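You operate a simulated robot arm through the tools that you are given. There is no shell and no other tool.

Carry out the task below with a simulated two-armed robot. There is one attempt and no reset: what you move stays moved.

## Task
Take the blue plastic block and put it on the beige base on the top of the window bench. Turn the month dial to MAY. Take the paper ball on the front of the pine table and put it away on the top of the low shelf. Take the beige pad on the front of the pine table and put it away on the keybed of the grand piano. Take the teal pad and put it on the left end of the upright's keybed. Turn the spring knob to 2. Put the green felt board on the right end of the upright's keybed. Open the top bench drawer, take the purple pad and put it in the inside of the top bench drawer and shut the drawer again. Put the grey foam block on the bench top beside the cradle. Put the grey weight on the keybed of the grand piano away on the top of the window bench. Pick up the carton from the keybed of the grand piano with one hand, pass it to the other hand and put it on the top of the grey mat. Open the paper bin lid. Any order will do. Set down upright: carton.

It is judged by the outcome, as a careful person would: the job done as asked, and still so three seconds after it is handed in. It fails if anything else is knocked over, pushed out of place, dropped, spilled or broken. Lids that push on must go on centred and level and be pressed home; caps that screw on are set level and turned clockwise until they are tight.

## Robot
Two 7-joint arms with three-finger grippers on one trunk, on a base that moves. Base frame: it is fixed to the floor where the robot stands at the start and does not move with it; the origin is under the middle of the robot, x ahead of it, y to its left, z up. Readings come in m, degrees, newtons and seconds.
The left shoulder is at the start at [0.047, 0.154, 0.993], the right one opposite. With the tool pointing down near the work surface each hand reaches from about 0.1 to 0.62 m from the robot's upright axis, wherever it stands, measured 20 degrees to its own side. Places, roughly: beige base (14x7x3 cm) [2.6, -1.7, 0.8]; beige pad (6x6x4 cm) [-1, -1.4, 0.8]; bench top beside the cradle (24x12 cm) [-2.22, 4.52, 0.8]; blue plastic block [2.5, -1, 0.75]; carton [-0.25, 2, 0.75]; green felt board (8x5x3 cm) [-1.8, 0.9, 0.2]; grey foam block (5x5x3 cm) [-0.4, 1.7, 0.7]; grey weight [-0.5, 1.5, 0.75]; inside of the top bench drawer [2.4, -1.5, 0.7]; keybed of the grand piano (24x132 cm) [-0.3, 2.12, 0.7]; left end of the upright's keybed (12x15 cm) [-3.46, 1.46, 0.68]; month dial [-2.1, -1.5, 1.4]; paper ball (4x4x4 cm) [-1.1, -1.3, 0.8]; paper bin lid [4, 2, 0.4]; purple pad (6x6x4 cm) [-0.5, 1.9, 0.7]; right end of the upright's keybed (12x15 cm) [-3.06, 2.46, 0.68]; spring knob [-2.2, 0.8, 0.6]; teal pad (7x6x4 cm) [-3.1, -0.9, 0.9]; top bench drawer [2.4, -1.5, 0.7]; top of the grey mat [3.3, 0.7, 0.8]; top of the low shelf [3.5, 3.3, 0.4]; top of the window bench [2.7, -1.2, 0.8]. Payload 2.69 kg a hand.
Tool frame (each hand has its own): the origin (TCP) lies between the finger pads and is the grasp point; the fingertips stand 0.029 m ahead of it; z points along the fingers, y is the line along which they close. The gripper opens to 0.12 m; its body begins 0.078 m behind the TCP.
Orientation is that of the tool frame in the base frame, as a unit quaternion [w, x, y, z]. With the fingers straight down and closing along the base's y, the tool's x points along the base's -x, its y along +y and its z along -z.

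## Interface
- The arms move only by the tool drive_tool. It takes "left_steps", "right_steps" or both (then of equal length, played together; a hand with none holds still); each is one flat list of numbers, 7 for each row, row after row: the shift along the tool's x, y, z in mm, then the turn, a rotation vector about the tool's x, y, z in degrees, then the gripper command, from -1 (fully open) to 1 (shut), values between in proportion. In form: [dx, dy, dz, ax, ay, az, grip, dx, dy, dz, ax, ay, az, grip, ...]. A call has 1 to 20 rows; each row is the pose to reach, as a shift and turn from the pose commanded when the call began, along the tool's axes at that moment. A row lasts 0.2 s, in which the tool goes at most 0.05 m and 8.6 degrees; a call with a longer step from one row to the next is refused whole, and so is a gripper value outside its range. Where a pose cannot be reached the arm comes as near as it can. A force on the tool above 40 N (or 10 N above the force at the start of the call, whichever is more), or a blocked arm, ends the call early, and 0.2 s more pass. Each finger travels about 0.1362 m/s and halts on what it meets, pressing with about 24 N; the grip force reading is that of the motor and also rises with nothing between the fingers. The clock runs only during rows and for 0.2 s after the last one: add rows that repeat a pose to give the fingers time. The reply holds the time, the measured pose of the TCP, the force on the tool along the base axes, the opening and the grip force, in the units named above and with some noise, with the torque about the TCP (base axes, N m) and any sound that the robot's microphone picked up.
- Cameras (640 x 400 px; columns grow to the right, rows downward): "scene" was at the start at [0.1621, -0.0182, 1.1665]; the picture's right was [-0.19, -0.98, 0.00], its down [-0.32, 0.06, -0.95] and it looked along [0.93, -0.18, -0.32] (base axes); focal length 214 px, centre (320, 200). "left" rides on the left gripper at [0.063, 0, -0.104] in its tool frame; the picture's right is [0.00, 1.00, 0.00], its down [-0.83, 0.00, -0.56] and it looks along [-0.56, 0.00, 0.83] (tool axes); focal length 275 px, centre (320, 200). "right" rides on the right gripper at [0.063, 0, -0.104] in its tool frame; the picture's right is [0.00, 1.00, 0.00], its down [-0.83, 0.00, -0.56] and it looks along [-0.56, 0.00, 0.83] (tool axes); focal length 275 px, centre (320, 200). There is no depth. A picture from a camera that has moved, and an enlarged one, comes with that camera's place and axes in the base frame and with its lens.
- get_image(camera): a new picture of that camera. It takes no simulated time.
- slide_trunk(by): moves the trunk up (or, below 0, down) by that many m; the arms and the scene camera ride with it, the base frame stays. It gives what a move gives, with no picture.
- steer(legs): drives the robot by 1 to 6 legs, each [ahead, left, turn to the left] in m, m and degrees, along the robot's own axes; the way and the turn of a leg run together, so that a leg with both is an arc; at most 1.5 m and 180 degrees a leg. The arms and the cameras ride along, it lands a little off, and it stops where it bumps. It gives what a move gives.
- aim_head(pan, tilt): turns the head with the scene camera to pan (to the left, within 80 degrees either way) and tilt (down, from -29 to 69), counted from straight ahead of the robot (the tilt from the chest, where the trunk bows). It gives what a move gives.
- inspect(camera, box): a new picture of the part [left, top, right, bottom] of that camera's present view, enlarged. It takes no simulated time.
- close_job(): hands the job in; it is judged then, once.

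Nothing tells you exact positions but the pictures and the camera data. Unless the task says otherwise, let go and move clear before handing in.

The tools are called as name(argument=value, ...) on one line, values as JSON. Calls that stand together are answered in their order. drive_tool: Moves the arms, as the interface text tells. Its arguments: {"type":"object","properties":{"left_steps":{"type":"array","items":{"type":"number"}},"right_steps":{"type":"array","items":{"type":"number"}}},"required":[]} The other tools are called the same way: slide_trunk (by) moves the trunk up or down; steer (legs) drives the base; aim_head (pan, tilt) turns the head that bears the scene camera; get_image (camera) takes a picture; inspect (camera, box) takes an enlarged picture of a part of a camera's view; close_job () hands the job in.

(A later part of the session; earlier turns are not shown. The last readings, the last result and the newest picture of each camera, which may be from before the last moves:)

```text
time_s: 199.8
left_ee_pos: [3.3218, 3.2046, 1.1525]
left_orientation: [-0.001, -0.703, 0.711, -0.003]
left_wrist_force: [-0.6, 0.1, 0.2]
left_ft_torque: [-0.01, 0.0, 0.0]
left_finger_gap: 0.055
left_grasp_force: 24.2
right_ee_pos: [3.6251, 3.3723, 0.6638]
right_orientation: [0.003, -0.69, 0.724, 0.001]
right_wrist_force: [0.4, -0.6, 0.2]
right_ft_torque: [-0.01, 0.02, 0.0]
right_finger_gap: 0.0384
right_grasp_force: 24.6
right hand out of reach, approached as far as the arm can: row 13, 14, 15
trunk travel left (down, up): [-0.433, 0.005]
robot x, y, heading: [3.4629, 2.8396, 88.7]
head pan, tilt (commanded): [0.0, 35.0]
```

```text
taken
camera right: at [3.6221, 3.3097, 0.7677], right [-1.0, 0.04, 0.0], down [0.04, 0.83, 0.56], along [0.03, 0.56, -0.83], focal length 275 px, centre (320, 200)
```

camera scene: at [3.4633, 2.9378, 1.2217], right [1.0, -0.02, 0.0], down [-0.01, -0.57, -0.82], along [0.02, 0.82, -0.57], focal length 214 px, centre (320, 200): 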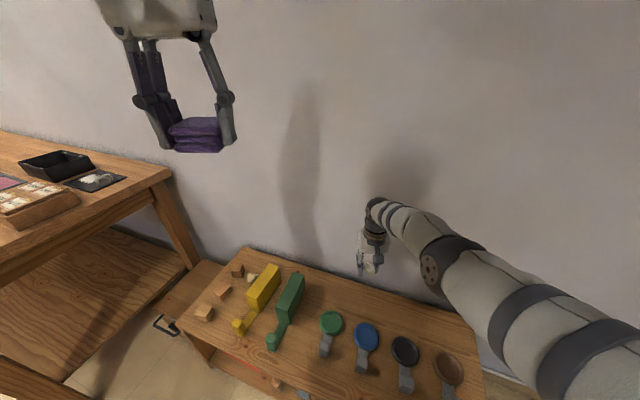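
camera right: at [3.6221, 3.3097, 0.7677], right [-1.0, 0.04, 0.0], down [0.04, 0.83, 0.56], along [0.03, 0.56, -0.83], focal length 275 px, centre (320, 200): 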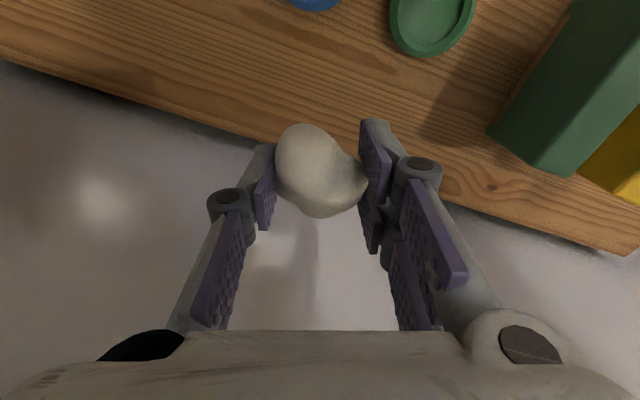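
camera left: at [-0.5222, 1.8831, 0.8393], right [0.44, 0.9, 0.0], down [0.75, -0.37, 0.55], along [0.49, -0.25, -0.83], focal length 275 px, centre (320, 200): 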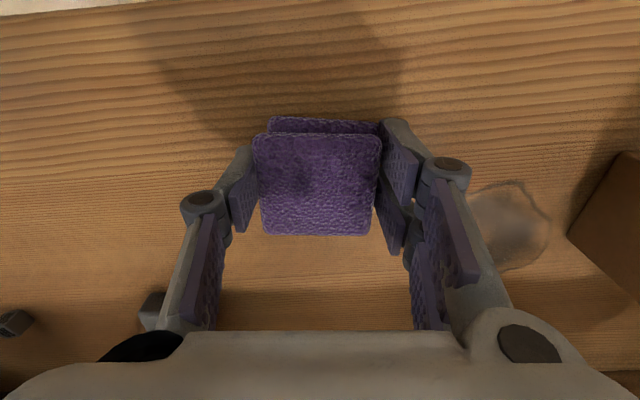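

The arm can't get low enough with the trunk raised, so I need to lower the trunk. I'll raise the right hand, back off, lower the trunk 0.22 m, and look down to see where my knees go.

drive_tool(right_steps=[0, 0, -45, 0, 0, 0, 0.6, 5, 0, -90, 0, 0, 0, 0.6, 10, 0, -135, 0, 0, 0, 0.6, 15, 0, -175, 0, 0, 0, 0.6, 20, 0, -210, 0, 0, 0, 0.6], left_steps=[-10, 8, 0, 0, 0, 0, 0.6, -25, 16, 0, 0, 0, 0, 0.6, -40, 24, 0, 0, 0, 0, 0.6, -50, 32, 0, 0, 0, 0, 0.6, -60, 40, 0, 0, 0, 0, 0.6])

steer(legs=[[-0.25, 0, 0]])

slide_trunk(by=-0.22)

aim_head(pan=0, tilt=62)

get_image(camera="scene")

```text
time_s: 201.0
left_ee_pos: [3.283, 3.263, 1.1549]
left_orientation: [-0.002, -0.703, 0.711, -0.004]
left_wrist_force: [-0.4, 0.0, -0.5]
left_ft_torque: [-0.02, -0.01, -0.01]
left_finger_gap: 0.0548
left_grasp_force: 23.9
right_ee_pos: [3.6216, 3.3549, 0.8736]
right_orientation: [0.002, -0.689, 0.725, 0.001]
right_wrist_force: [-0.3, -0.5, 0.9]
right_ft_torque: [-0.01, -0.01, 0.03]
right_finger_gap: 0.0383
right_grasp_force: 24.1
trunk travel left (down, up): [-0.433, 0.005]
robot x, y, heading: [3.4588, 2.845, 89.2]
head pan, tilt (commanded): [0.0, 35.0]
```

```text
time_s: 202.8
left_ee_pos: [3.2792, 3.02, 1.1529]
left_orientation: [-0.001, -0.702, 0.712, -0.003]
left_wrist_force: [-0.3, -0.5, 0.5]
left_ft_torque: [-0.02, -0.01, 0.02]
left_finger_gap: 0.0551
left_grasp_force: 24.2
right_ee_pos: [3.6195, 3.1092, 0.8733]
right_orientation: [0.003, -0.688, 0.726, 0.002]
right_wrist_force: [0.3, 0.7, -0.1]
right_ft_torque: [0.04, 0.02, 0.01]
right_finger_gap: 0.0384
right_grasp_force: 23.6
trunk travel left (down, up): [-0.433, 0.005]
robot x, y, heading: [3.4536, 2.5958, 88.5]
head pan, tilt (commanded): [0.0, 35.0]
```

```text
time_s: 205.1
left_ee_pos: [3.281, 3.0264, 0.9256]
left_orientation: [-0.008, -0.702, 0.712, -0.011]
left_wrist_force: [0.2, -0.2, 0.3]
left_ft_torque: [-0.03, -0.03, 0.0]
left_finger_gap: 0.0552
left_grasp_force: 24.0
right_ee_pos: [3.6199, 3.1102, 0.6523]
right_orientation: [0.003, -0.688, 0.726, 0.002]
right_wrist_force: [0.3, -0.3, 1.0]
right_ft_torque: [0.01, 0.0, 0.0]
right_finger_gap: 0.0384
right_grasp_force: 24.1
trunk travel left (down, up): [-0.213, 0.225]
robot x, y, heading: [3.4575, 2.5964, 89.1]
head pan, tilt (commanded): [0.0, 35.0]
```

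```text
time_s: 206.0
left_ee_pos: [3.2789, 3.0266, 0.9238]
left_orientation: [-0.009, -0.702, 0.712, -0.011]
left_wrist_force: [-0.1, 0.7, -0.4]
left_ft_torque: [-0.01, -0.03, 0.02]
left_finger_gap: 0.0553
left_grasp_force: 24.2
right_ee_pos: [3.621, 3.1112, 0.6523]
right_orientation: [0.003, -0.689, 0.725, 0.002]
right_wrist_force: [0.7, 0.0, -0.3]
right_ft_torque: [-0.01, 0.02, 0.02]
right_finger_gap: 0.0382
right_grasp_force: 23.9
trunk travel left (down, up): [-0.213, 0.225]
robot x, y, heading: [3.4583, 2.5991, 88.8]
head pan, tilt (commanded): [0.0, 62.0]
```

```text
taken
camera scene: at [3.4604, 2.7754, 0.9485], right [1.0, -0.02, 0.0], down [-0.02, -0.88, -0.47], along [0.01, 0.47, -0.88], focal length 214 px, centre (320, 200)
```

scene: 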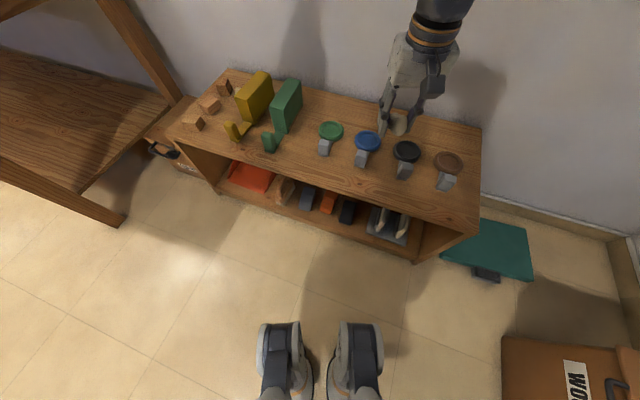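

I can see my feet/knees reach about 0.16 m ahead of my axis at this height. I'll approach 0.2 m, which leaves some clearance, then lower the ball.

steer(legs=[[0.2, 0, 0]])

get_image(camera="scene")

get_image(camera="right")

```text
time_s: 207.6
left_ee_pos: [3.2837, 3.2272, 0.9236]
left_orientation: [-0.009, -0.702, 0.712, -0.012]
left_wrist_force: [-0.3, -0.3, -0.1]
left_ft_torque: [-0.04, 0.04, -0.01]
left_finger_gap: 0.055
left_grasp_force: 23.9
right_ee_pos: [3.6243, 3.3126, 0.6532]
right_orientation: [0.002, -0.688, 0.725, 0.001]
right_wrist_force: [-0.1, -0.3, -1.0]
right_ft_torque: [0.0, -0.03, -0.03]
right_finger_gap: 0.0382
right_grasp_force: 24.4
trunk travel left (down, up): [-0.213, 0.225]
robot x, y, heading: [3.4619, 2.8006, 88.6]
head pan, tilt (commanded): [0.0, 62.0]
```

```text
taken
camera scene: at [3.465, 2.9769, 0.9484], right [1.0, -0.02, 0.0], down [-0.02, -0.88, -0.47], along [0.01, 0.47, -0.88], focal length 214 px, centre (320, 200)
```

scene: 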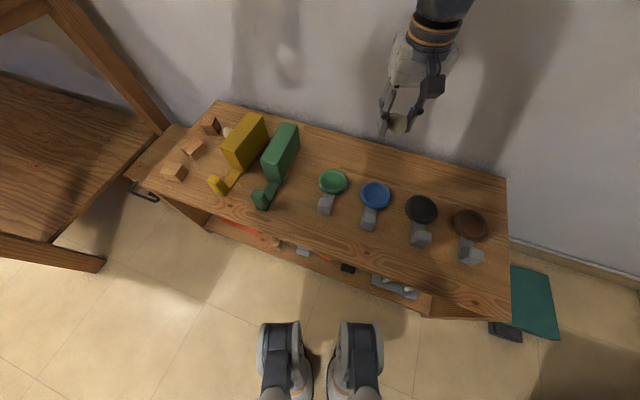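

```text
taken
camera right: at [3.6212, 3.249, 0.7568], right [-1.0, 0.05, 0.0], down [0.04, 0.83, 0.56], along [0.03, 0.56, -0.83], focal length 275 px, centre (320, 200)
```

right: 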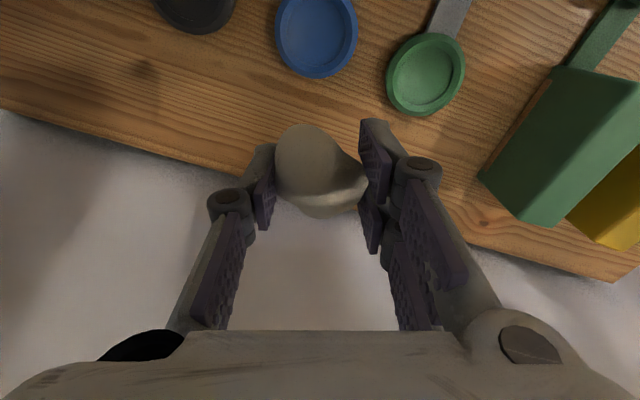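

drive_tool(right_steps=[-25, 0, 30, 0, 0, 0, 0.6, -50, 0, 60, 0, 0, 0, 0.6, -77, 0, 90, 0, 0, 0, 0.6, -77, 0, 125, 0, 0, 0, 0.6, -77, 0, 160, 0, 0, 0, 0.6, -77, 0, 160, 0, 0, 0, 0.6])

get_image(camera="right")

get_image(camera="scene")

```text
time_s: 209.0
left_ee_pos: [3.2852, 3.2275, 0.9252]
left_orientation: [-0.008, -0.702, 0.712, -0.012]
left_wrist_force: [0.9, 0.5, -0.3]
left_ft_torque: [0.0, 0.01, 0.0]
left_finger_gap: 0.0552
left_grasp_force: 23.8
right_ee_pos: [3.628, 3.3869, 0.4929]
right_orientation: [0.003, -0.689, 0.725, 0.002]
right_wrist_force: [-0.4, 0.8, -0.1]
right_ft_torque: [-0.02, -0.01, -0.01]
right_finger_gap: 0.0383
right_grasp_force: 23.7
trunk travel left (down, up): [-0.213, 0.225]
robot x, y, heading: [3.4653, 2.7994, 88.8]
head pan, tilt (commanded): [0.0, 62.0]
```

```text
taken
camera right: at [3.6251, 3.3246, 0.5972], right [-1.0, 0.05, 0.0], down [0.04, 0.83, 0.56], along [0.03, 0.56, -0.83], focal length 275 px, centre (320, 200)
```

right: 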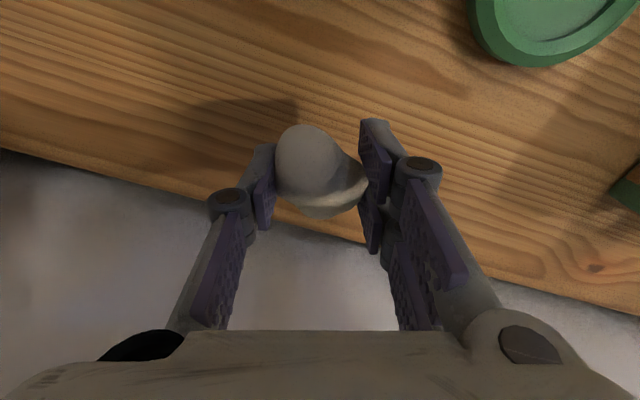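

```text
taken
camera scene: at [3.465, 2.9766, 0.9485], right [1.0, -0.02, 0.0], down [-0.02, -0.88, -0.47], along [0.01, 0.47, -0.88], focal length 214 px, centre (320, 200)
```

scene: 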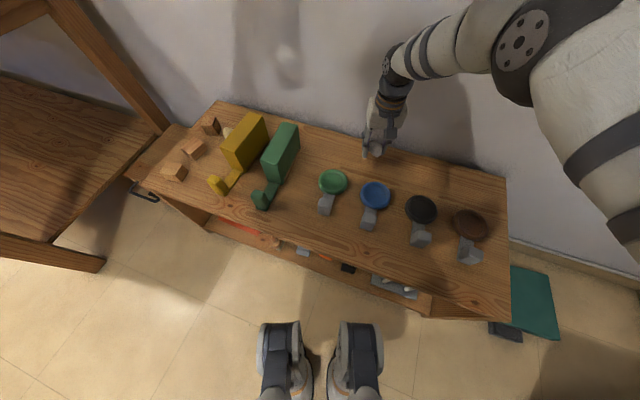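

drive_tool(right_steps=[0, 0, 15, 0, 0, 0, 0.6, 0, 0, 27, 0, 0, 0, 0.6, 0, 0, 31, 0, 0, 0, 0.6, 0, 0, 34, 0, 0, 0, 0.6])

drive_tool(right_steps=[0, 0, 2, 0, 0, 0, 0.6, 0, 0, 4, 0, 0, 0, 0.6, 0, 0, 6, 0, 0, 0, 0.6])

get_image(camera="right")

```text
time_s: 210.0
left_ee_pos: [3.2852, 3.2272, 0.925]
left_orientation: [-0.009, -0.702, 0.712, -0.012]
left_wrist_force: [-0.4, -0.4, 0.3]
left_ft_torque: [0.01, -0.02, -0.02]
left_finger_gap: 0.0552
left_grasp_force: 24.2
right_ee_pos: [3.63, 3.3902, 0.4596]
right_orientation: [0.004, -0.688, 0.726, 0.002]
right_wrist_force: [-0.8, 0.2, 0.6]
right_ft_torque: [0.01, 0.0, 0.0]
right_finger_gap: 0.0382
right_grasp_force: 24.1
trunk travel left (down, up): [-0.213, 0.225]
robot x, y, heading: [3.4613, 2.7985, 88.8]
head pan, tilt (commanded): [0.0, 62.0]
```

```text
time_s: 210.8
left_ee_pos: [3.2849, 3.2279, 0.926]
left_orientation: [-0.008, -0.701, 0.713, -0.012]
left_wrist_force: [0.7, 0.0, -0.6]
left_ft_torque: [0.02, -0.01, 0.01]
left_finger_gap: 0.0551
left_grasp_force: 24.1
right_ee_pos: [3.6289, 3.3898, 0.4535]
right_orientation: [0.003, -0.688, 0.726, 0.002]
right_wrist_force: [-0.1, 0.6, 0.4]
right_ft_torque: [0.0, 0.01, 0.01]
right_finger_gap: 0.0384
right_grasp_force: 24.5
trunk travel left (down, up): [-0.213, 0.225]
robot x, y, heading: [3.4606, 2.7995, 88.7]
head pan, tilt (commanded): [0.0, 62.0]
```

```text
taken
camera right: at [3.6254, 3.3269, 0.5574], right [-1.0, 0.05, 0.0], down [0.04, 0.83, 0.56], along [0.03, 0.56, -0.83], focal length 275 px, centre (320, 200)
```

right: 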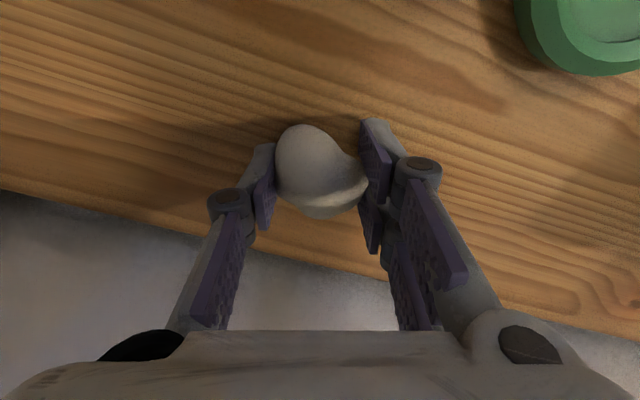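

drive_tool(right_steps=[0, 0, 2, 0, 0, 0, 0.6, 0, 0, 4, 0, 0, 0, 0.6, 0, 0, 6, 0, 0, 0, 0.6])

drive_tool(right_steps=[0, 0, 2, 0, 0, 0, 0.6, 0, 0, 4, 0, 0, 0, 0.6])

```text
time_s: 211.6
left_ee_pos: [3.2841, 3.2272, 0.9254]
left_orientation: [-0.008, -0.701, 0.713, -0.011]
left_wrist_force: [-0.4, 0.0, -0.3]
left_ft_torque: [0.03, 0.01, 0.03]
left_finger_gap: 0.055
left_grasp_force: 24.6
right_ee_pos: [3.6298, 3.3893, 0.4488]
right_orientation: [0.004, -0.688, 0.726, 0.004]
right_wrist_force: [0.2, -0.8, 10.3]
right_ft_torque: [0.12, 0.02, 0.0]
right_finger_gap: 0.0385
right_grasp_force: 23.7
trunk travel left (down, up): [-0.213, 0.225]
robot x, y, heading: [3.4565, 2.7976, 88.9]
head pan, tilt (commanded): [0.0, 62.0]
```

```text
time_s: 212.3
left_ee_pos: [3.2845, 3.2257, 0.9257]
left_orientation: [-0.008, -0.701, 0.713, -0.011]
left_wrist_force: [0.4, 1.4, -0.4]
left_ft_torque: [-0.02, 0.03, 0.0]
left_finger_gap: 0.0552
left_grasp_force: 23.2
right_ee_pos: [3.6294, 3.3914, 0.4488]
right_orientation: [0.006, -0.689, 0.725, 0.003]
right_wrist_force: [0.8, -8.6, 20.2]
right_ft_torque: [-0.35, 0.2, 0.14]
right_finger_gap: 0.0385
right_grasp_force: 23.8
trunk travel left (down, up): [-0.213, 0.225]
robot x, y, heading: [3.4609, 2.8, 89.0]
head pan, tilt (commanded): [0.0, 62.0]
stopped in row 2 (right hand): the force on the tool passed its limit at 41 N (the readings are from after the stop); the commanded pose is now the measured one
```

The ball is on the shelf surface. I'll ease the pressure, open slowly, and rise straight up.

drive_tool(right_steps=[0, 0, -1, 0, 0, 0, 0.35, 0, 0, -2, 0, 0, 0, 0.3, 0, 0, -2, 0, 0, 0, 0.2, 0, 0, -2, 0, 0, 0, 0.1, 0, 0, -2, 0, 0, 0, -0.05, 0, 0, -2, 0, 0, 0, -0.2, 0, 0, -2, 0, 0, 0, -0.2])

get_image(camera="right")

```text
time_s: 213.9
left_ee_pos: [3.2849, 3.2286, 0.924]
left_orientation: [-0.008, -0.702, 0.713, -0.012]
left_wrist_force: [-0.4, 0.6, -0.5]
left_ft_torque: [0.03, -0.04, 0.0]
left_finger_gap: 0.0551
left_grasp_force: 24.2
right_ee_pos: [3.6287, 3.3903, 0.4479]
right_orientation: [0.004, -0.688, 0.725, 0.004]
right_wrist_force: [-0.2, -0.6, -0.7]
right_ft_torque: [0.01, -0.01, 0.01]
right_finger_gap: 0.072
right_grasp_force: 0.0
trunk travel left (down, up): [-0.213, 0.225]
robot x, y, heading: [3.4649, 2.7982, 88.6]
head pan, tilt (commanded): [0.0, 62.0]
```

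```text
taken
camera right: at [3.6263, 3.3271, 0.5514], right [-1.0, 0.05, 0.0], down [0.04, 0.82, 0.56], along [0.03, 0.56, -0.83], focal length 275 px, centre (320, 200)
```

right: 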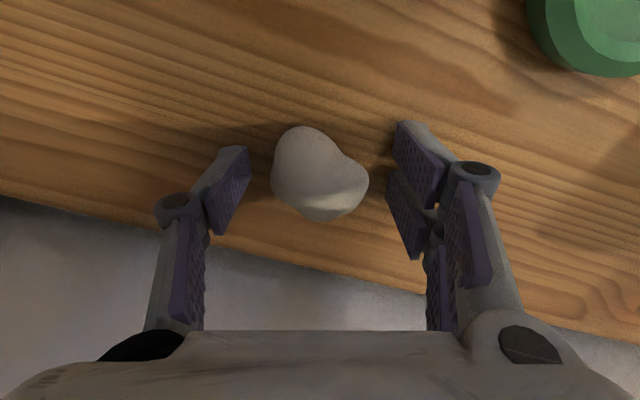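

drive_tool(right_steps=[0, 0, -25, 0, 0, 0, -0.2, 0, 0, -65, 0, 0, 0, -0.2, 0, 0, -105, 0, 0, 0, -0.2, 0, 0, -150, 0, 0, 0, -0.2, 20, 0, -190, 0, 0, 0, -0.2, 50, 0, -225, 0, 0, 0, -0.2, 80, 0, -260, 0, 0, 0, -0.2, 110, 0, -295, 0, 0, 0, -0.2, 140, 0, -330, 0, 0, 0, -0.2, 170, 0, -365, 0, 0, 0, -0.2, 200, 0, -400, 0, 0, 0, -0.2])

get_image(camera="scene")

```text
time_s: 216.3
left_ee_pos: [3.2848, 3.2285, 0.9248]
left_orientation: [-0.008, -0.702, 0.712, -0.011]
left_wrist_force: [-0.4, 0.2, 0.1]
left_ft_torque: [-0.01, 0.0, 0.0]
left_finger_gap: 0.055
left_grasp_force: 24.1
right_ee_pos: [3.6255, 3.3377, 0.6722]
right_orientation: [0.004, -0.688, 0.726, 0.003]
right_wrist_force: [-0.3, 0.2, 0.4]
right_ft_torque: [-0.03, 0.01, 0.0]
right_finger_gap: 0.0722
right_grasp_force: 0.0
right hand out of reach, approached as far as the arm can: row 7, 8, 9, 10, 11
trunk travel left (down, up): [-0.213, 0.225]
robot x, y, heading: [3.4605, 2.7971, 88.9]
head pan, tilt (commanded): [0.0, 62.0]
```

```text
taken
camera scene: at [3.465, 2.9764, 0.9485], right [1.0, -0.02, 0.0], down [-0.02, -0.88, -0.47], along [0.01, 0.47, -0.88], focal length 214 px, centre (320, 200)
```

scene: 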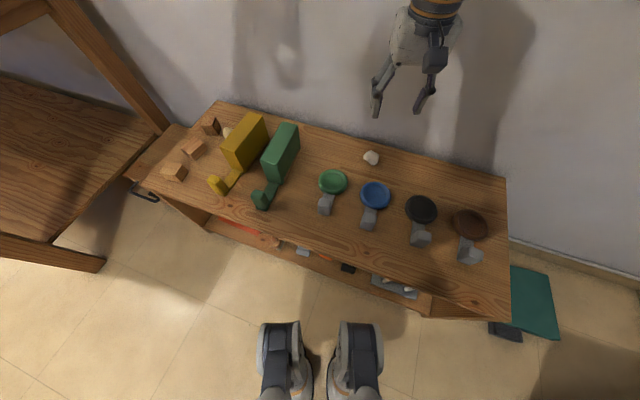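

The ball sits on the shelf behind the rings. Next is the paper bin: I'll back off, retract the right hand, and turn to face the bins.

steer(legs=[[-0.35, 0, 0]])

drive_tool(right_steps=[30, 0, -15, 0, 0, 0, -0.2, 60, 0, -30, 0, 0, 0, -0.2, 90, 0, -50, 0, 0, 0, -0.2, 120, 0, -75, 0, 0, 0, -0.2, 150, 0, -100, 0, 0, 0, -0.2, 180, 0, -130, 0, 0, 0, -0.2, 200, 0, -165, 0, 0, 0, -0.2, 200, 0, -200, 0, 0, 0, -0.2])

steer(legs=[[0, 0, -111]])

aim_head(pan=0, tilt=40)

get_image(camera="scene")

```text
time_s: 218.6
left_ee_pos: [3.2774, 2.8819, 0.9253]
left_orientation: [-0.009, -0.7, 0.714, -0.012]
left_wrist_force: [0.0, -0.7, 0.3]
left_ft_torque: [0.02, 0.02, 0.01]
left_finger_gap: 0.0551
left_grasp_force: 24.2
right_ee_pos: [3.6192, 2.9905, 0.6722]
right_orientation: [0.003, -0.687, 0.727, 0.004]
right_wrist_force: [-0.4, 0.3, -0.1]
right_ft_torque: [0.01, 0.03, 0.01]
right_finger_gap: 0.0719
right_grasp_force: 0.0
trunk travel left (down, up): [-0.213, 0.225]
robot x, y, heading: [3.454, 2.4527, 88.8]
head pan, tilt (commanded): [0.0, 62.0]
```

```text
time_s: 220.4
left_ee_pos: [3.2767, 2.8818, 0.9244]
left_orientation: [-0.009, -0.699, 0.715, -0.011]
left_wrist_force: [0.8, -0.3, -0.3]
left_ft_torque: [-0.02, -0.01, 0.01]
left_finger_gap: 0.0549
left_grasp_force: 24.1
right_ee_pos: [3.6086, 2.7857, 0.873]
right_orientation: [0.005, -0.686, 0.728, 0.003]
right_wrist_force: [0.4, -0.9, -0.5]
right_ft_torque: [-0.02, -0.01, -0.02]
right_finger_gap: 0.0722
right_grasp_force: 0.0
right hand out of reach, approached as far as the arm can: row 1
trunk travel left (down, up): [-0.213, 0.225]
robot x, y, heading: [3.455, 2.4515, 88.4]
head pan, tilt (commanded): [0.0, 62.0]
```

```text
time_s: 225.4
left_ee_pos: [3.9173, 2.464, 0.9261]
left_orientation: [-0.015, 0.188, 0.982, 0.0]
left_wrist_force: [0.2, -0.5, -0.9]
left_ft_torque: [-0.02, 0.0, 0.0]
left_finger_gap: 0.0552
left_grasp_force: 23.8
right_ee_pos: [3.7118, 2.1874, 0.8735]
right_orientation: [0.006, 0.207, 0.978, -0.001]
right_wrist_force: [-0.2, -1.1, 1.3]
right_ft_torque: [0.02, 0.01, -0.01]
right_finger_gap: 0.0719
right_grasp_force: 0.0
trunk travel left (down, up): [-0.213, 0.225]
robot x, y, heading: [3.4524, 2.4516, -22.0]
head pan, tilt (commanded): [0.0, 62.0]
```

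```text
time_s: 226.3
left_ee_pos: [3.9173, 2.4642, 0.925]
left_orientation: [-0.014, 0.188, 0.982, 0.0]
left_wrist_force: [0.1, -0.2, -0.5]
left_ft_torque: [-0.01, 0.01, 0.01]
left_finger_gap: 0.055
left_grasp_force: 24.4
right_ee_pos: [3.7105, 2.1886, 0.8734]
right_orientation: [0.005, 0.207, 0.978, -0.001]
right_wrist_force: [0.6, -0.1, 0.3]
right_ft_torque: [0.0, -0.01, 0.0]
right_finger_gap: 0.0718
right_grasp_force: 0.2
trunk travel left (down, up): [-0.213, 0.225]
robot x, y, heading: [3.4506, 2.4533, -22.0]
head pan, tilt (commanded): [0.0, 40.0]
```

```text
taken
camera scene: at [3.6374, 2.3759, 0.9775], right [-0.38, -0.93, 0.0], down [-0.6, 0.24, -0.77], along [0.71, -0.29, -0.64], focal length 214 px, centre (320, 200)
```

scene: 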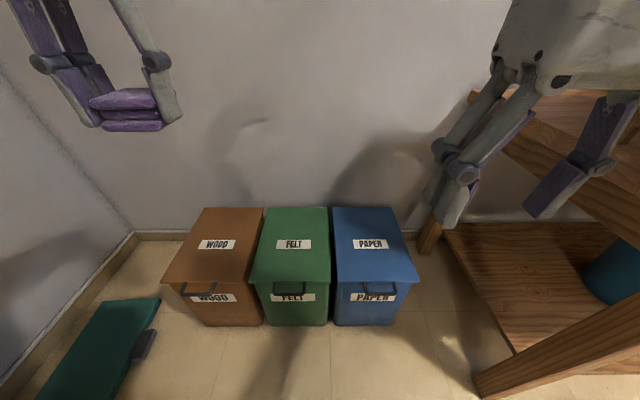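

inspect(camera="scene", box=[310, 190, 440, 340])

get_image(camera="right")

```text
2.67 times, centred on (375, 265) of scene
camera zoom: at [3.6374, 2.3759, 0.9775], right [-0.38, -0.93, 0.0], down [-0.6, 0.24, -0.77], along [0.71, -0.29, -0.64], focal length 572 px, centre (173, 27)
```

zoom: 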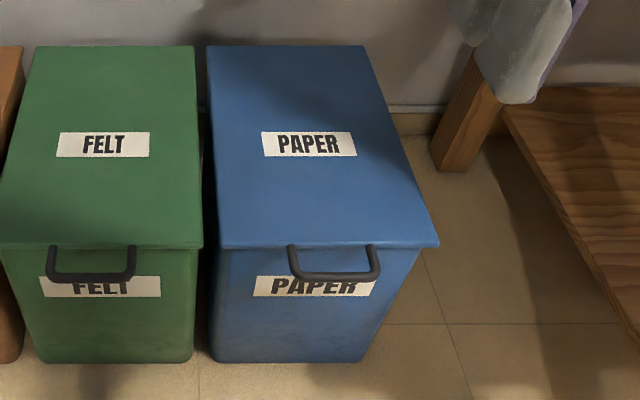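

```text
taken
camera right: at [3.6529, 2.2149, 0.9764], right [0.4, 0.92, 0.0], down [0.76, -0.33, 0.56], along [0.52, -0.23, -0.83], focal length 275 px, centre (320, 200)
```

right: 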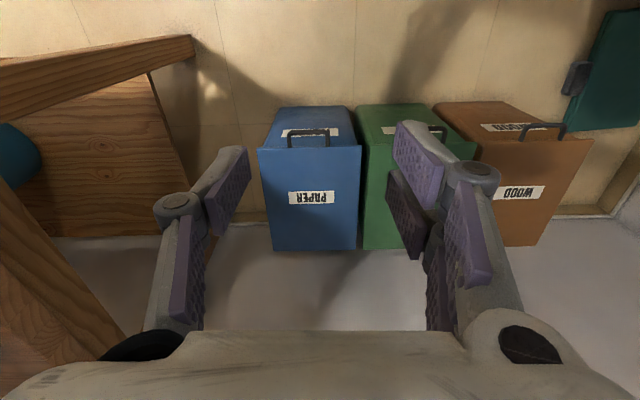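

The paper lid has a U-shaped handle sticking out at its front edge at about (3.853, 2.095, 0.37), hinged at the wall side. I'll point the right hand forward with fingers closed so I can hook under the handle and lift.

drive_tool(right_steps=[0, -3, 20, 0, -8.18, 0, 0.3, 0, -6, 40, 0, -16.36, 0, 0.6, 0, -9, 60, 0, -24.5, 0, 0.9, 0, -12, 80, 0, -32.7, 0, 1, 0, -15, 100, 0, -40.9, 0, 1, 0, -18, 120, 0, -49.1, 0, 1, 0, -21, 140, 0, -57.3, 0, 1, 0, -24, 160, 0, -65.4, 0, 1, 0, -27, 180, 0, -73.6, 0, 1, 0, -30, 200, 0, -81.8, 0, 1, 0, -33, 220, 0, -90, 0, 1, 0, -33, 220, 0, -90, 0, 1])

get_image(camera="scene")

get_image(camera="right")

```text
time_s: 228.9
left_ee_pos: [3.9159, 2.4643, 0.9253]
left_orientation: [-0.014, 0.188, 0.982, 0.002]
left_wrist_force: [0.6, 0.4, 0.3]
left_ft_torque: [0.01, 0.01, 0.01]
left_finger_gap: 0.055
left_grasp_force: 24.3
right_ee_pos: [3.8531, 2.1408, 0.6706]
right_orientation: [0.696, 0.144, 0.688, -0.148]
right_wrist_force: [0.3, 0.7, 0.8]
right_ft_torque: [0.01, -0.02, -0.04]
right_finger_gap: 0.0
right_grasp_force: 23.8
right hand out of reach, approached as far as the arm can: row 4, 5, 6, 7, 8, 9, 10, 11, 12
trunk travel left (down, up): [-0.213, 0.225]
robot x, y, heading: [3.4535, 2.4541, -22.0]
head pan, tilt (commanded): [0.0, 40.0]
```

```text
taken
camera scene: at [3.6374, 2.3758, 0.9775], right [-0.38, -0.93, 0.0], down [-0.6, 0.24, -0.77], along [0.71, -0.29, -0.64], focal length 214 px, centre (320, 200)
```

scene: 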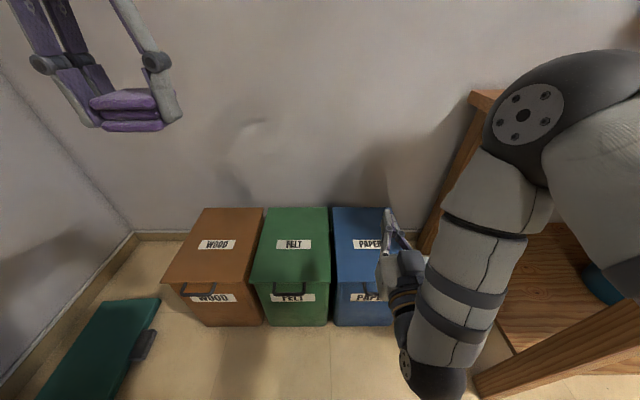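

```text
taken
camera right: at [3.7581, 2.1835, 0.6055], right [0.4, 0.91, -0.01], down [-0.51, 0.23, 0.83], along [0.76, -0.33, 0.56], focal length 275 px, centre (320, 200)
```

right: 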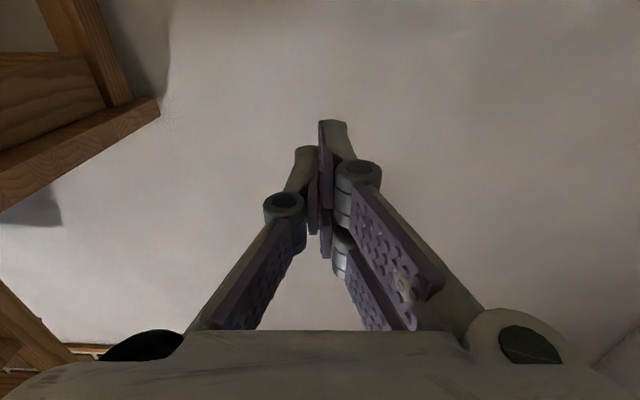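

The arm can't fold back that far with the hand horizontal, so I'll back the base up 0.22 m and then lower the hand in front of the bin.

steer(legs=[[-0.22, 0, 0]])

drive_tool(right_steps=[40, -4, 0, 0, 0, 0, 1, 80, -8, 0, 0, 0, 0, 1, 120, -12, 0, 0, 0, 0, 1, 160, -16, 0, 0, 0, 0, 1, 200, -20, 0, 0, 0, 0, 1, 240, -24, 0, 0, 0, 0, 1, 280, -30, 0, 0, 0, 0, 1, 310, -35, 0, 0, 0, 0, 1, 330, -40, 0, 0, 0, 0, 1, 330, -40, 0, 0, 0, 0, 1])

get_image(camera="scene")

get_image(camera="right")

```text
time_s: 230.6
left_ee_pos: [3.7124, 2.5484, 0.9253]
left_orientation: [-0.014, 0.187, 0.982, 0.001]
left_wrist_force: [0.7, -0.1, -0.1]
left_ft_torque: [0.01, 0.0, 0.02]
left_finger_gap: 0.055
left_grasp_force: 23.8
right_ee_pos: [3.6493, 2.2241, 0.6693]
right_orientation: [0.695, 0.144, 0.689, -0.148]
right_wrist_force: [-0.2, 0.3, 0.3]
right_ft_torque: [0.0, -0.02, -0.01]
right_finger_gap: 0.0
right_grasp_force: 23.7
trunk travel left (down, up): [-0.213, 0.225]
robot x, y, heading: [3.2478, 2.5318, -22.1]
head pan, tilt (commanded): [0.0, 40.0]
```

```text
time_s: 232.8
left_ee_pos: [3.7123, 2.5469, 0.9255]
left_orientation: [-0.014, 0.187, 0.982, 0.0]
left_wrist_force: [-0.2, 0.5, -0.2]
left_ft_torque: [0.02, -0.01, 0.05]
left_finger_gap: 0.055
left_grasp_force: 24.0
right_ee_pos: [3.6438, 2.1921, 0.3252]
right_orientation: [0.693, 0.144, 0.69, -0.151]
right_wrist_force: [-0.1, -0.6, -0.6]
right_ft_torque: [-0.01, 0.01, 0.0]
right_finger_gap: 0.0
right_grasp_force: 23.7
right hand out of reach, approached as far as the arm can: row 1, 2, 3, 4, 5, 6, 7, 8, 9, 10
trunk travel left (down, up): [-0.213, 0.225]
robot x, y, heading: [3.2471, 2.5304, -22.1]
head pan, tilt (commanded): [0.0, 40.0]
```

```text
taken
camera scene: at [3.4332, 2.4588, 0.9775], right [-0.37, -0.93, 0.0], down [-0.6, 0.24, -0.77], along [0.71, -0.29, -0.64], focal length 214 px, centre (320, 200)
```

scene: 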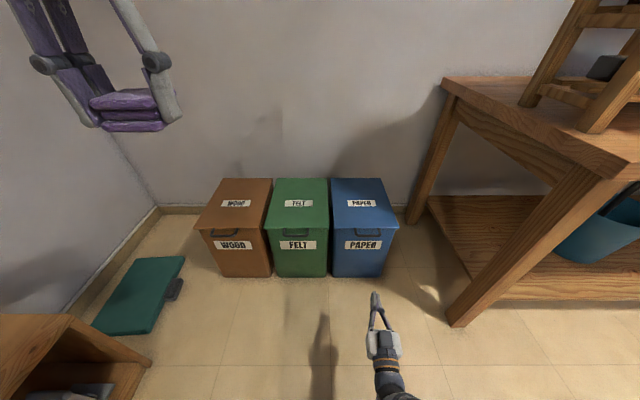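

```text
taken
camera right: at [3.5491, 2.2347, 0.2622], right [0.41, 0.91, -0.01], down [-0.51, 0.24, 0.83], along [0.76, -0.33, 0.56], focal length 275 px, centre (320, 200)
```

right: 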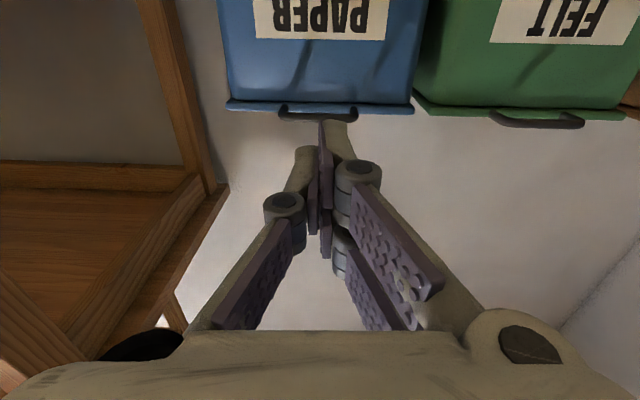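

The handle bar is at (3.867, 2.091, 0.369). I need a lower shoulder for this, so I'll raise the hand a bit, lower the trunk 0.21 m, and retract the hand before moving the base closer.

drive_tool(right_steps=[-40, 0, 0, 0, 0, 0, 1, -80, 0, 0, 0, 0, 0, 1, -120, 0, 0, 0, 0, 0, 1, -160, 0, 0, 0, 0, 0, 1, -195, 0, 0, 0, 0, 0, 1])

slide_trunk(by=-0.205)

drive_tool(right_steps=[0, 0, -25, 0, 0, 0, 1, 0, 0, -50, 0, 0, 0, 1, 0, 0, -75, 0, 0, 0, 1, 0, 0, -100, 0, 0, 0, 1, 0, 0, -120, 0, 0, 0, 1])

get_image(camera="right")

get_image(camera="scene")

```text
time_s: 234.0
left_ee_pos: [3.7122, 2.5481, 0.9252]
left_orientation: [-0.014, 0.187, 0.982, 0.0]
left_wrist_force: [-0.2, -0.3, 0.4]
left_ft_torque: [-0.01, 0.01, 0.04]
left_finger_gap: 0.0551
left_grasp_force: 23.8
right_ee_pos: [3.729, 2.1854, 0.369]
right_orientation: [0.695, 0.145, 0.689, -0.148]
right_wrist_force: [-0.1, 0.4, -0.9]
right_ft_torque: [0.01, 0.0, -0.01]
right_finger_gap: 0.0002
right_grasp_force: 24.4
right hand out of reach, approached as far as the arm can: row 1, 2, 3, 4, 5
trunk travel left (down, up): [-0.213, 0.225]
robot x, y, heading: [3.2441, 2.5318, -22.0]
head pan, tilt (commanded): [0.0, 40.0]
```

```text
time_s: 236.2
left_ee_pos: [3.7711, 2.5229, 0.6461]
left_orientation: [-0.108, 0.185, 0.977, 0.018]
left_wrist_force: [-0.3, 0.7, -0.5]
left_ft_torque: [-0.02, 0.0, 0.03]
left_finger_gap: 0.0552
left_grasp_force: 24.2
right_ee_pos: [3.6912, 2.2015, 0.0786]
right_orientation: [0.631, 0.155, 0.748, -0.136]
right_wrist_force: [0.0, -0.4, -0.1]
right_ft_torque: [0.01, 0.0, 0.01]
right_finger_gap: 0.0
right_grasp_force: 23.8
trunk travel left (down, up): [-0.008, 0.43]
robot x, y, heading: [3.251, 2.5324, -22.0]
head pan, tilt (commanded): [0.0, 40.0]
```

```text
time_s: 237.0
left_ee_pos: [3.7699, 2.525, 0.6469]
left_orientation: [-0.109, 0.186, 0.976, 0.018]
left_wrist_force: [0.3, 0.1, -0.4]
left_ft_torque: [0.0, -0.02, 0.0]
left_finger_gap: 0.0549
left_grasp_force: 24.4
right_ee_pos: [3.645, 2.2298, 0.0683]
right_orientation: [0.641, 0.154, 0.739, -0.137]
right_wrist_force: [-11.0, 1.2, 27.2]
right_ft_torque: [1.77, 3.89, 0.6]
right_finger_gap: 0.0
right_grasp_force: 24.4
right hand out of reach, approached as far as the arm can: row 1, 2, 3, 4
trunk travel left (down, up): [-0.008, 0.43]
robot x, y, heading: [3.2471, 2.5355, -21.8]
head pan, tilt (commanded): [0.0, 40.0]
stopped in row 4 (right hand): the force on the tool passed its limit at 54 N (the readings are from after the stop); the commanded pose is now the measured one
```

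```text
taken
camera right: at [3.5416, 2.2761, 0.0219], right [0.4, 0.91, -0.01], down [-0.39, 0.18, 0.9], along [0.83, -0.36, 0.43], focal length 275 px, centre (320, 200)
```

right: 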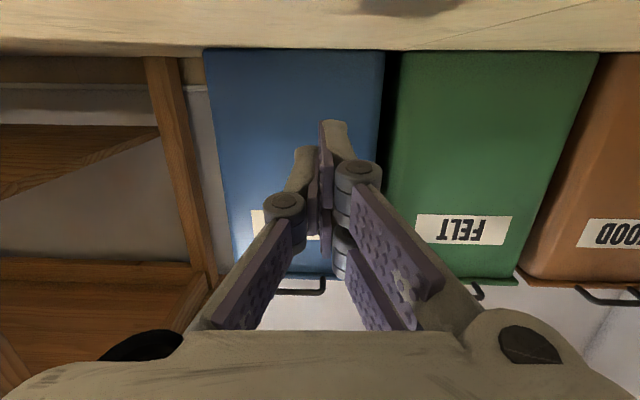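

```text
taken
camera scene: at [3.4961, 2.4334, 0.7602], right [-0.37, -0.93, 0.0], down [-0.6, 0.24, -0.77], along [0.71, -0.29, -0.64], focal length 214 px, centre (320, 200)
```

scene: 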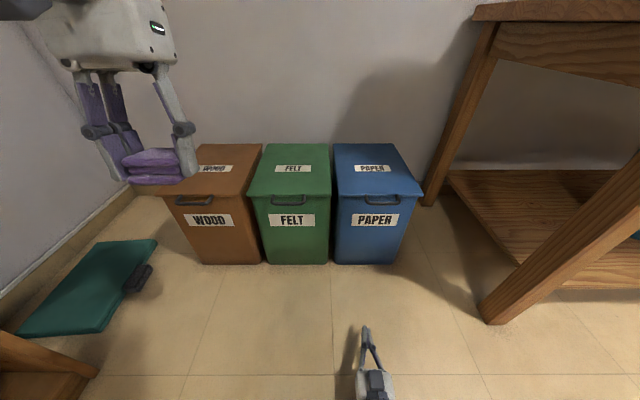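

The trunk also bowed forward, and the hand ended up touching the floor. I'll raise it gently to handle-underside height and level it.

drive_tool(right_steps=[-20, 0, 0, 0, 0, 0, 1, -50, 0, 0, 0, 0, 0, 1, -90, 0, 0, 0, -2, 0, 1, -130, 0, 0, 0, -4, 0, 1, -170, 0, 0, 0, -6, 0, 1, -210, 0, 0, 0, -8, 0, 1, -235, 0, 0, 0, -8, 0, 1, -235, 0, 0, 0, -8, 0, 1])

get_image(camera="right")

get_image(camera="scene")

```text
time_s: 237.3
left_ee_pos: [3.7698, 2.5237, 0.6465]
left_orientation: [-0.108, 0.186, 0.976, 0.02]
left_wrist_force: [-0.6, -0.7, -0.9]
left_ft_torque: [-0.04, -0.01, 0.01]
left_finger_gap: 0.0552
left_grasp_force: 24.3
right_ee_pos: [3.6441, 2.2304, 0.0695]
right_orientation: [0.64, 0.154, 0.74, -0.138]
right_wrist_force: [-10.5, -0.4, 26.9]
right_ft_torque: [1.72, 3.82, 0.66]
right_finger_gap: 0.0
right_grasp_force: 24.2
right hand out of reach, approached as far as the arm can: row 1
trunk travel left (down, up): [-0.008, 0.43]
robot x, y, heading: [3.2501, 2.5326, -22.1]
head pan, tilt (commanded): [0.0, 40.0]
stopped in row 1 (right hand): the force on the tool passed its limit at 49 N (the readings are from after the stop); the commanded pose is now the measured one
```

```text
taken
camera right: at [3.5417, 2.2761, 0.0219], right [0.41, 0.91, -0.01], down [-0.39, 0.18, 0.9], along [0.83, -0.36, 0.43], focal length 275 px, centre (320, 200)
```

right: 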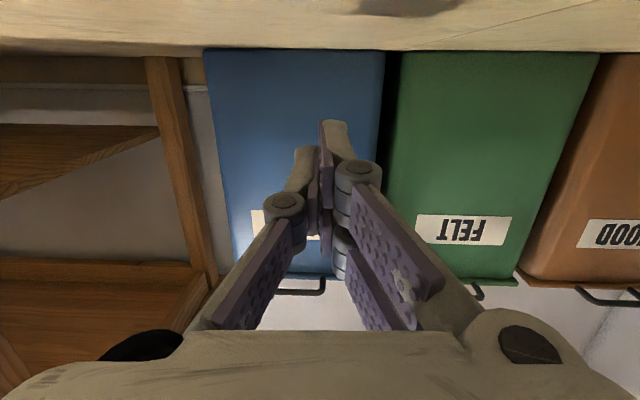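

```text
taken
camera scene: at [3.4958, 2.4332, 0.7602], right [-0.37, -0.93, 0.0], down [-0.6, 0.24, -0.77], along [0.71, -0.29, -0.64], focal length 214 px, centre (320, 200)
```

scene: 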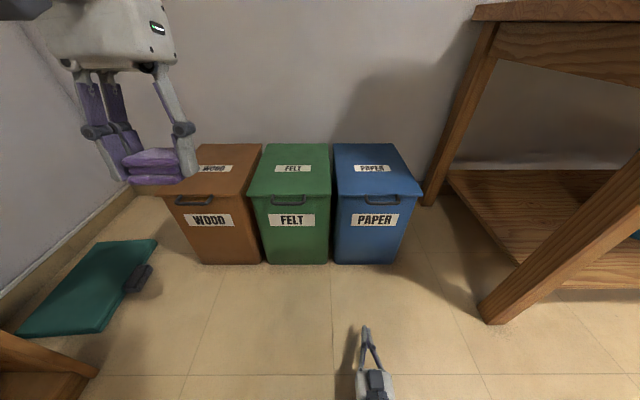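

Raising the hand by the arm alone is blocked, so I'll raise the trunk to lift everything clear of the floor.

slide_trunk(by=0.1)

get_image(camera="scene")

```text
time_s: 238.6
left_ee_pos: [3.7703, 2.5229, 0.7466]
left_orientation: [-0.11, 0.187, 0.976, 0.02]
left_wrist_force: [0.3, -0.1, -0.4]
left_ft_torque: [-0.01, 0.03, -0.01]
left_finger_gap: 0.055
left_grasp_force: 23.8
right_ee_pos: [3.6442, 2.229, 0.1698]
right_orientation: [0.64, 0.154, 0.74, -0.138]
right_wrist_force: [-0.7, -0.2, 0.6]
right_ft_torque: [-0.01, -0.01, 0.0]
right_finger_gap: 0.0001
right_grasp_force: 23.9
trunk travel left (down, up): [-0.108, 0.33]
robot x, y, heading: [3.2489, 2.5362, -22.0]
head pan, tilt (commanded): [0.0, 40.0]
```

```text
taken
camera scene: at [3.4681, 2.4443, 0.8596], right [-0.37, -0.93, 0.0], down [-0.6, 0.24, -0.77], along [0.71, -0.29, -0.64], focal length 214 px, centre (320, 200)
```

scene: 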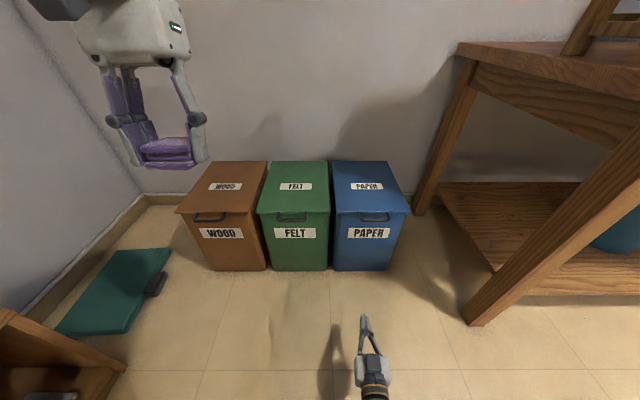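

drive_tool(right_steps=[-20, -5, 0, 0, -2, 0, 1, -45, -10, 0, 0, -4, 0, 1, -70, -15, 0, 0, -6, 0, 1, -95, -20, 0, 0, -8, 0, 1, -120, -25, 0, 0, -8, 0, 1, -140, -30, 0, 0, -8, 0, 1, -140, -30, 0, 0, -8, 0, 1])

get_image(camera="right")

get_image(camera="scene")

```text
time_s: 240.2
left_ee_pos: [3.7705, 2.524, 0.7467]
left_orientation: [-0.108, 0.186, 0.976, 0.02]
left_wrist_force: [0.5, 0.0, -0.3]
left_ft_torque: [0.03, 0.0, 0.02]
left_finger_gap: 0.0551
left_grasp_force: 24.0
right_ee_pos: [3.688, 2.1934, 0.2181]
right_orientation: [0.69, 0.144, 0.693, -0.149]
right_wrist_force: [0.3, 0.7, 0.7]
right_ft_torque: [0.02, 0.0, -0.01]
right_finger_gap: 0.0002
right_grasp_force: 24.1
right hand out of reach, approached as far as the arm can: row 1, 2, 3, 4, 5, 6, 7
trunk travel left (down, up): [-0.108, 0.33]
robot x, y, heading: [3.2512, 2.5359, -22.0]
head pan, tilt (commanded): [0.0, 40.0]
```

```text
taken
camera right: at [3.5915, 2.2361, 0.1552], right [0.41, 0.91, -0.01], down [-0.5, 0.23, 0.83], along [0.76, -0.33, 0.55], focal length 275 px, centre (320, 200)
```

right: 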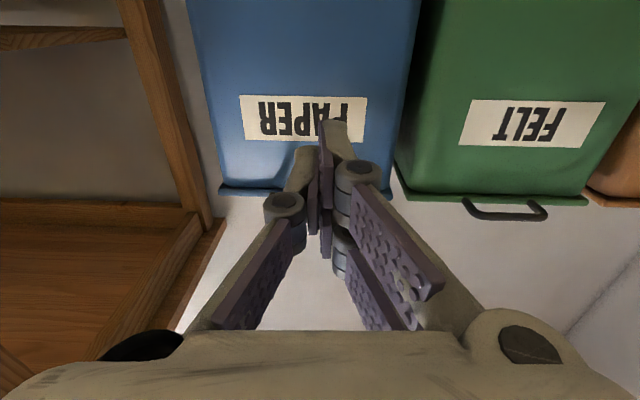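

```text
taken
camera scene: at [3.4679, 2.4444, 0.8597], right [-0.37, -0.93, 0.0], down [-0.6, 0.24, -0.77], along [0.71, -0.29, -0.64], focal length 214 px, centre (320, 200)
```

scene: 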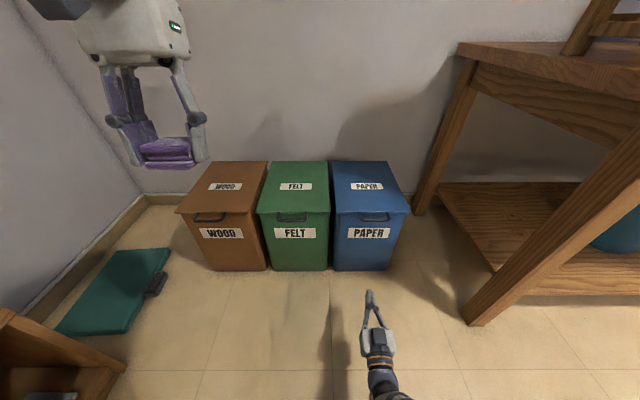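

A fully horizontal hand needs a longer reach here, so I'll work with the handle about 0.6 m ahead of me. I'll raise and align the hand, then drive 0.12 m closer.

drive_tool(right_steps=[-20, -7, 5, 0, 0, 0, 1, -40, -14, 10, 0, 0, 0, 1, -60, -21, 15, 0, 0, 0, 1, -85, -28, 15, 0, 0, 0, 1, -85, -28, 15, 0, 0, 0, 1])

get_image(camera="right")

```text
time_s: 241.4
left_ee_pos: [3.7709, 2.5223, 0.7459]
left_orientation: [-0.108, 0.186, 0.976, 0.019]
left_wrist_force: [-0.2, -0.9, -0.6]
left_ft_torque: [0.03, -0.01, -0.02]
left_finger_gap: 0.055
left_grasp_force: 23.6
right_ee_pos: [3.7076, 2.1738, 0.228]
right_orientation: [0.691, 0.145, 0.693, -0.149]
right_wrist_force: [-0.1, -0.1, -0.5]
right_ft_torque: [0.0, -0.01, -0.01]
right_finger_gap: 0.0
right_grasp_force: 23.5
right hand out of reach, approached as far as the arm can: row 1, 2, 3, 4, 5
trunk travel left (down, up): [-0.108, 0.33]
robot x, y, heading: [3.249, 2.531, -21.8]
head pan, tilt (commanded): [0.0, 40.0]
```

```text
taken
camera right: at [3.6119, 2.2157, 0.1654], right [0.41, 0.91, -0.01], down [-0.5, 0.23, 0.83], along [0.76, -0.33, 0.55], focal length 275 px, centre (320, 200)
```

right: 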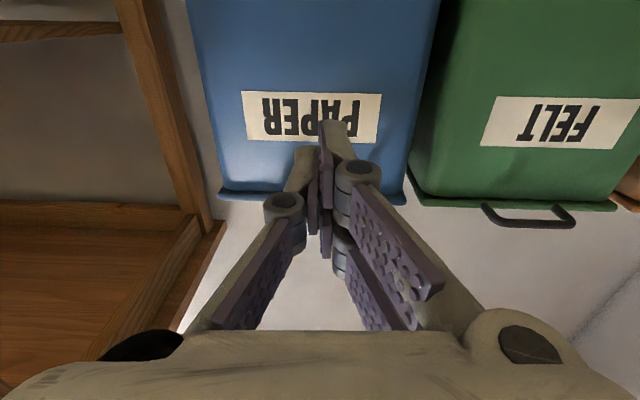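

I'll use a better approach: pitch the closed fingers about 45° downward, so the upper finger can hook under the handle bar and ride along the lid's arc. First I'll re-pose the hand well in front of the bin.

drive_tool(right_steps=[-10, -3, -20, 0, 7.5, 0, 1, -25, -6, -45, 0, 15, 0, 1, -45, -9, -70, 0, 22.5, 0, 1, -65, -12, -95, 0, 30, 0, 1, -85, -16, -120, 0, 37.5, 0, 1, -102, -20, -138, 0, 45, 0, 1, -102, -20, -138, 0, 45, 0, 1])

get_image(camera="right")

get_image(camera="scene")

```text
time_s: 243.0
left_ee_pos: [3.7711, 2.5238, 0.7466]
left_orientation: [-0.108, 0.186, 0.977, 0.019]
left_wrist_force: [-0.1, -0.6, -0.2]
left_ft_torque: [-0.03, 0.03, -0.05]
left_finger_gap: 0.0548
left_grasp_force: 24.0
right_ee_pos: [3.7036, 2.2207, 0.102]
right_orientation: [0.372, 0.191, 0.905, -0.082]
right_wrist_force: [0.4, 0.2, -0.4]
right_ft_torque: [0.0, -0.01, -0.01]
right_finger_gap: 0.0
right_grasp_force: 24.2
right hand out of reach, approached as far as the arm can: row 1, 2, 3, 4, 5, 6, 7
trunk travel left (down, up): [-0.108, 0.33]
robot x, y, heading: [3.2456, 2.5337, -21.9]
head pan, tilt (commanded): [0.0, 40.0]
```

```text
taken
camera right: at [3.5949, 2.2693, 0.1318], right [0.4, 0.92, -0.01], down [0.19, -0.07, 0.98], along [0.9, -0.4, -0.2], focal length 275 px, centre (320, 200)
```

right: 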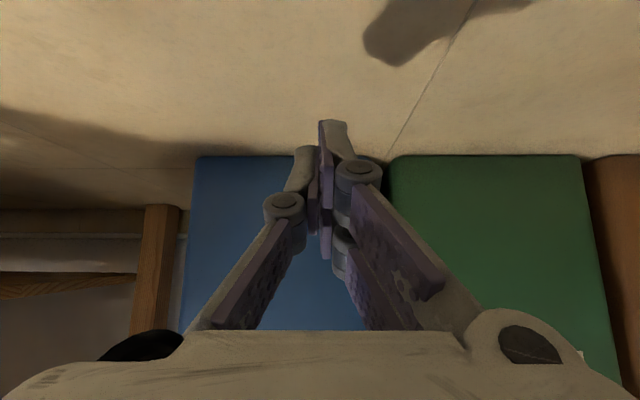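

```text
taken
camera scene: at [3.4679, 2.4444, 0.8597], right [-0.37, -0.93, 0.0], down [-0.6, 0.24, -0.77], along [0.71, -0.29, -0.64], focal length 214 px, centre (320, 200)
```

scene: 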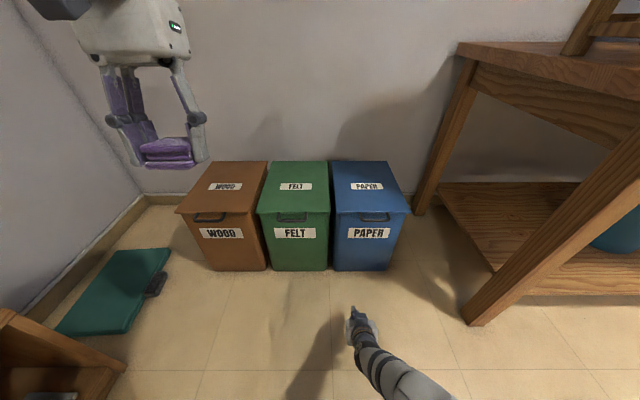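

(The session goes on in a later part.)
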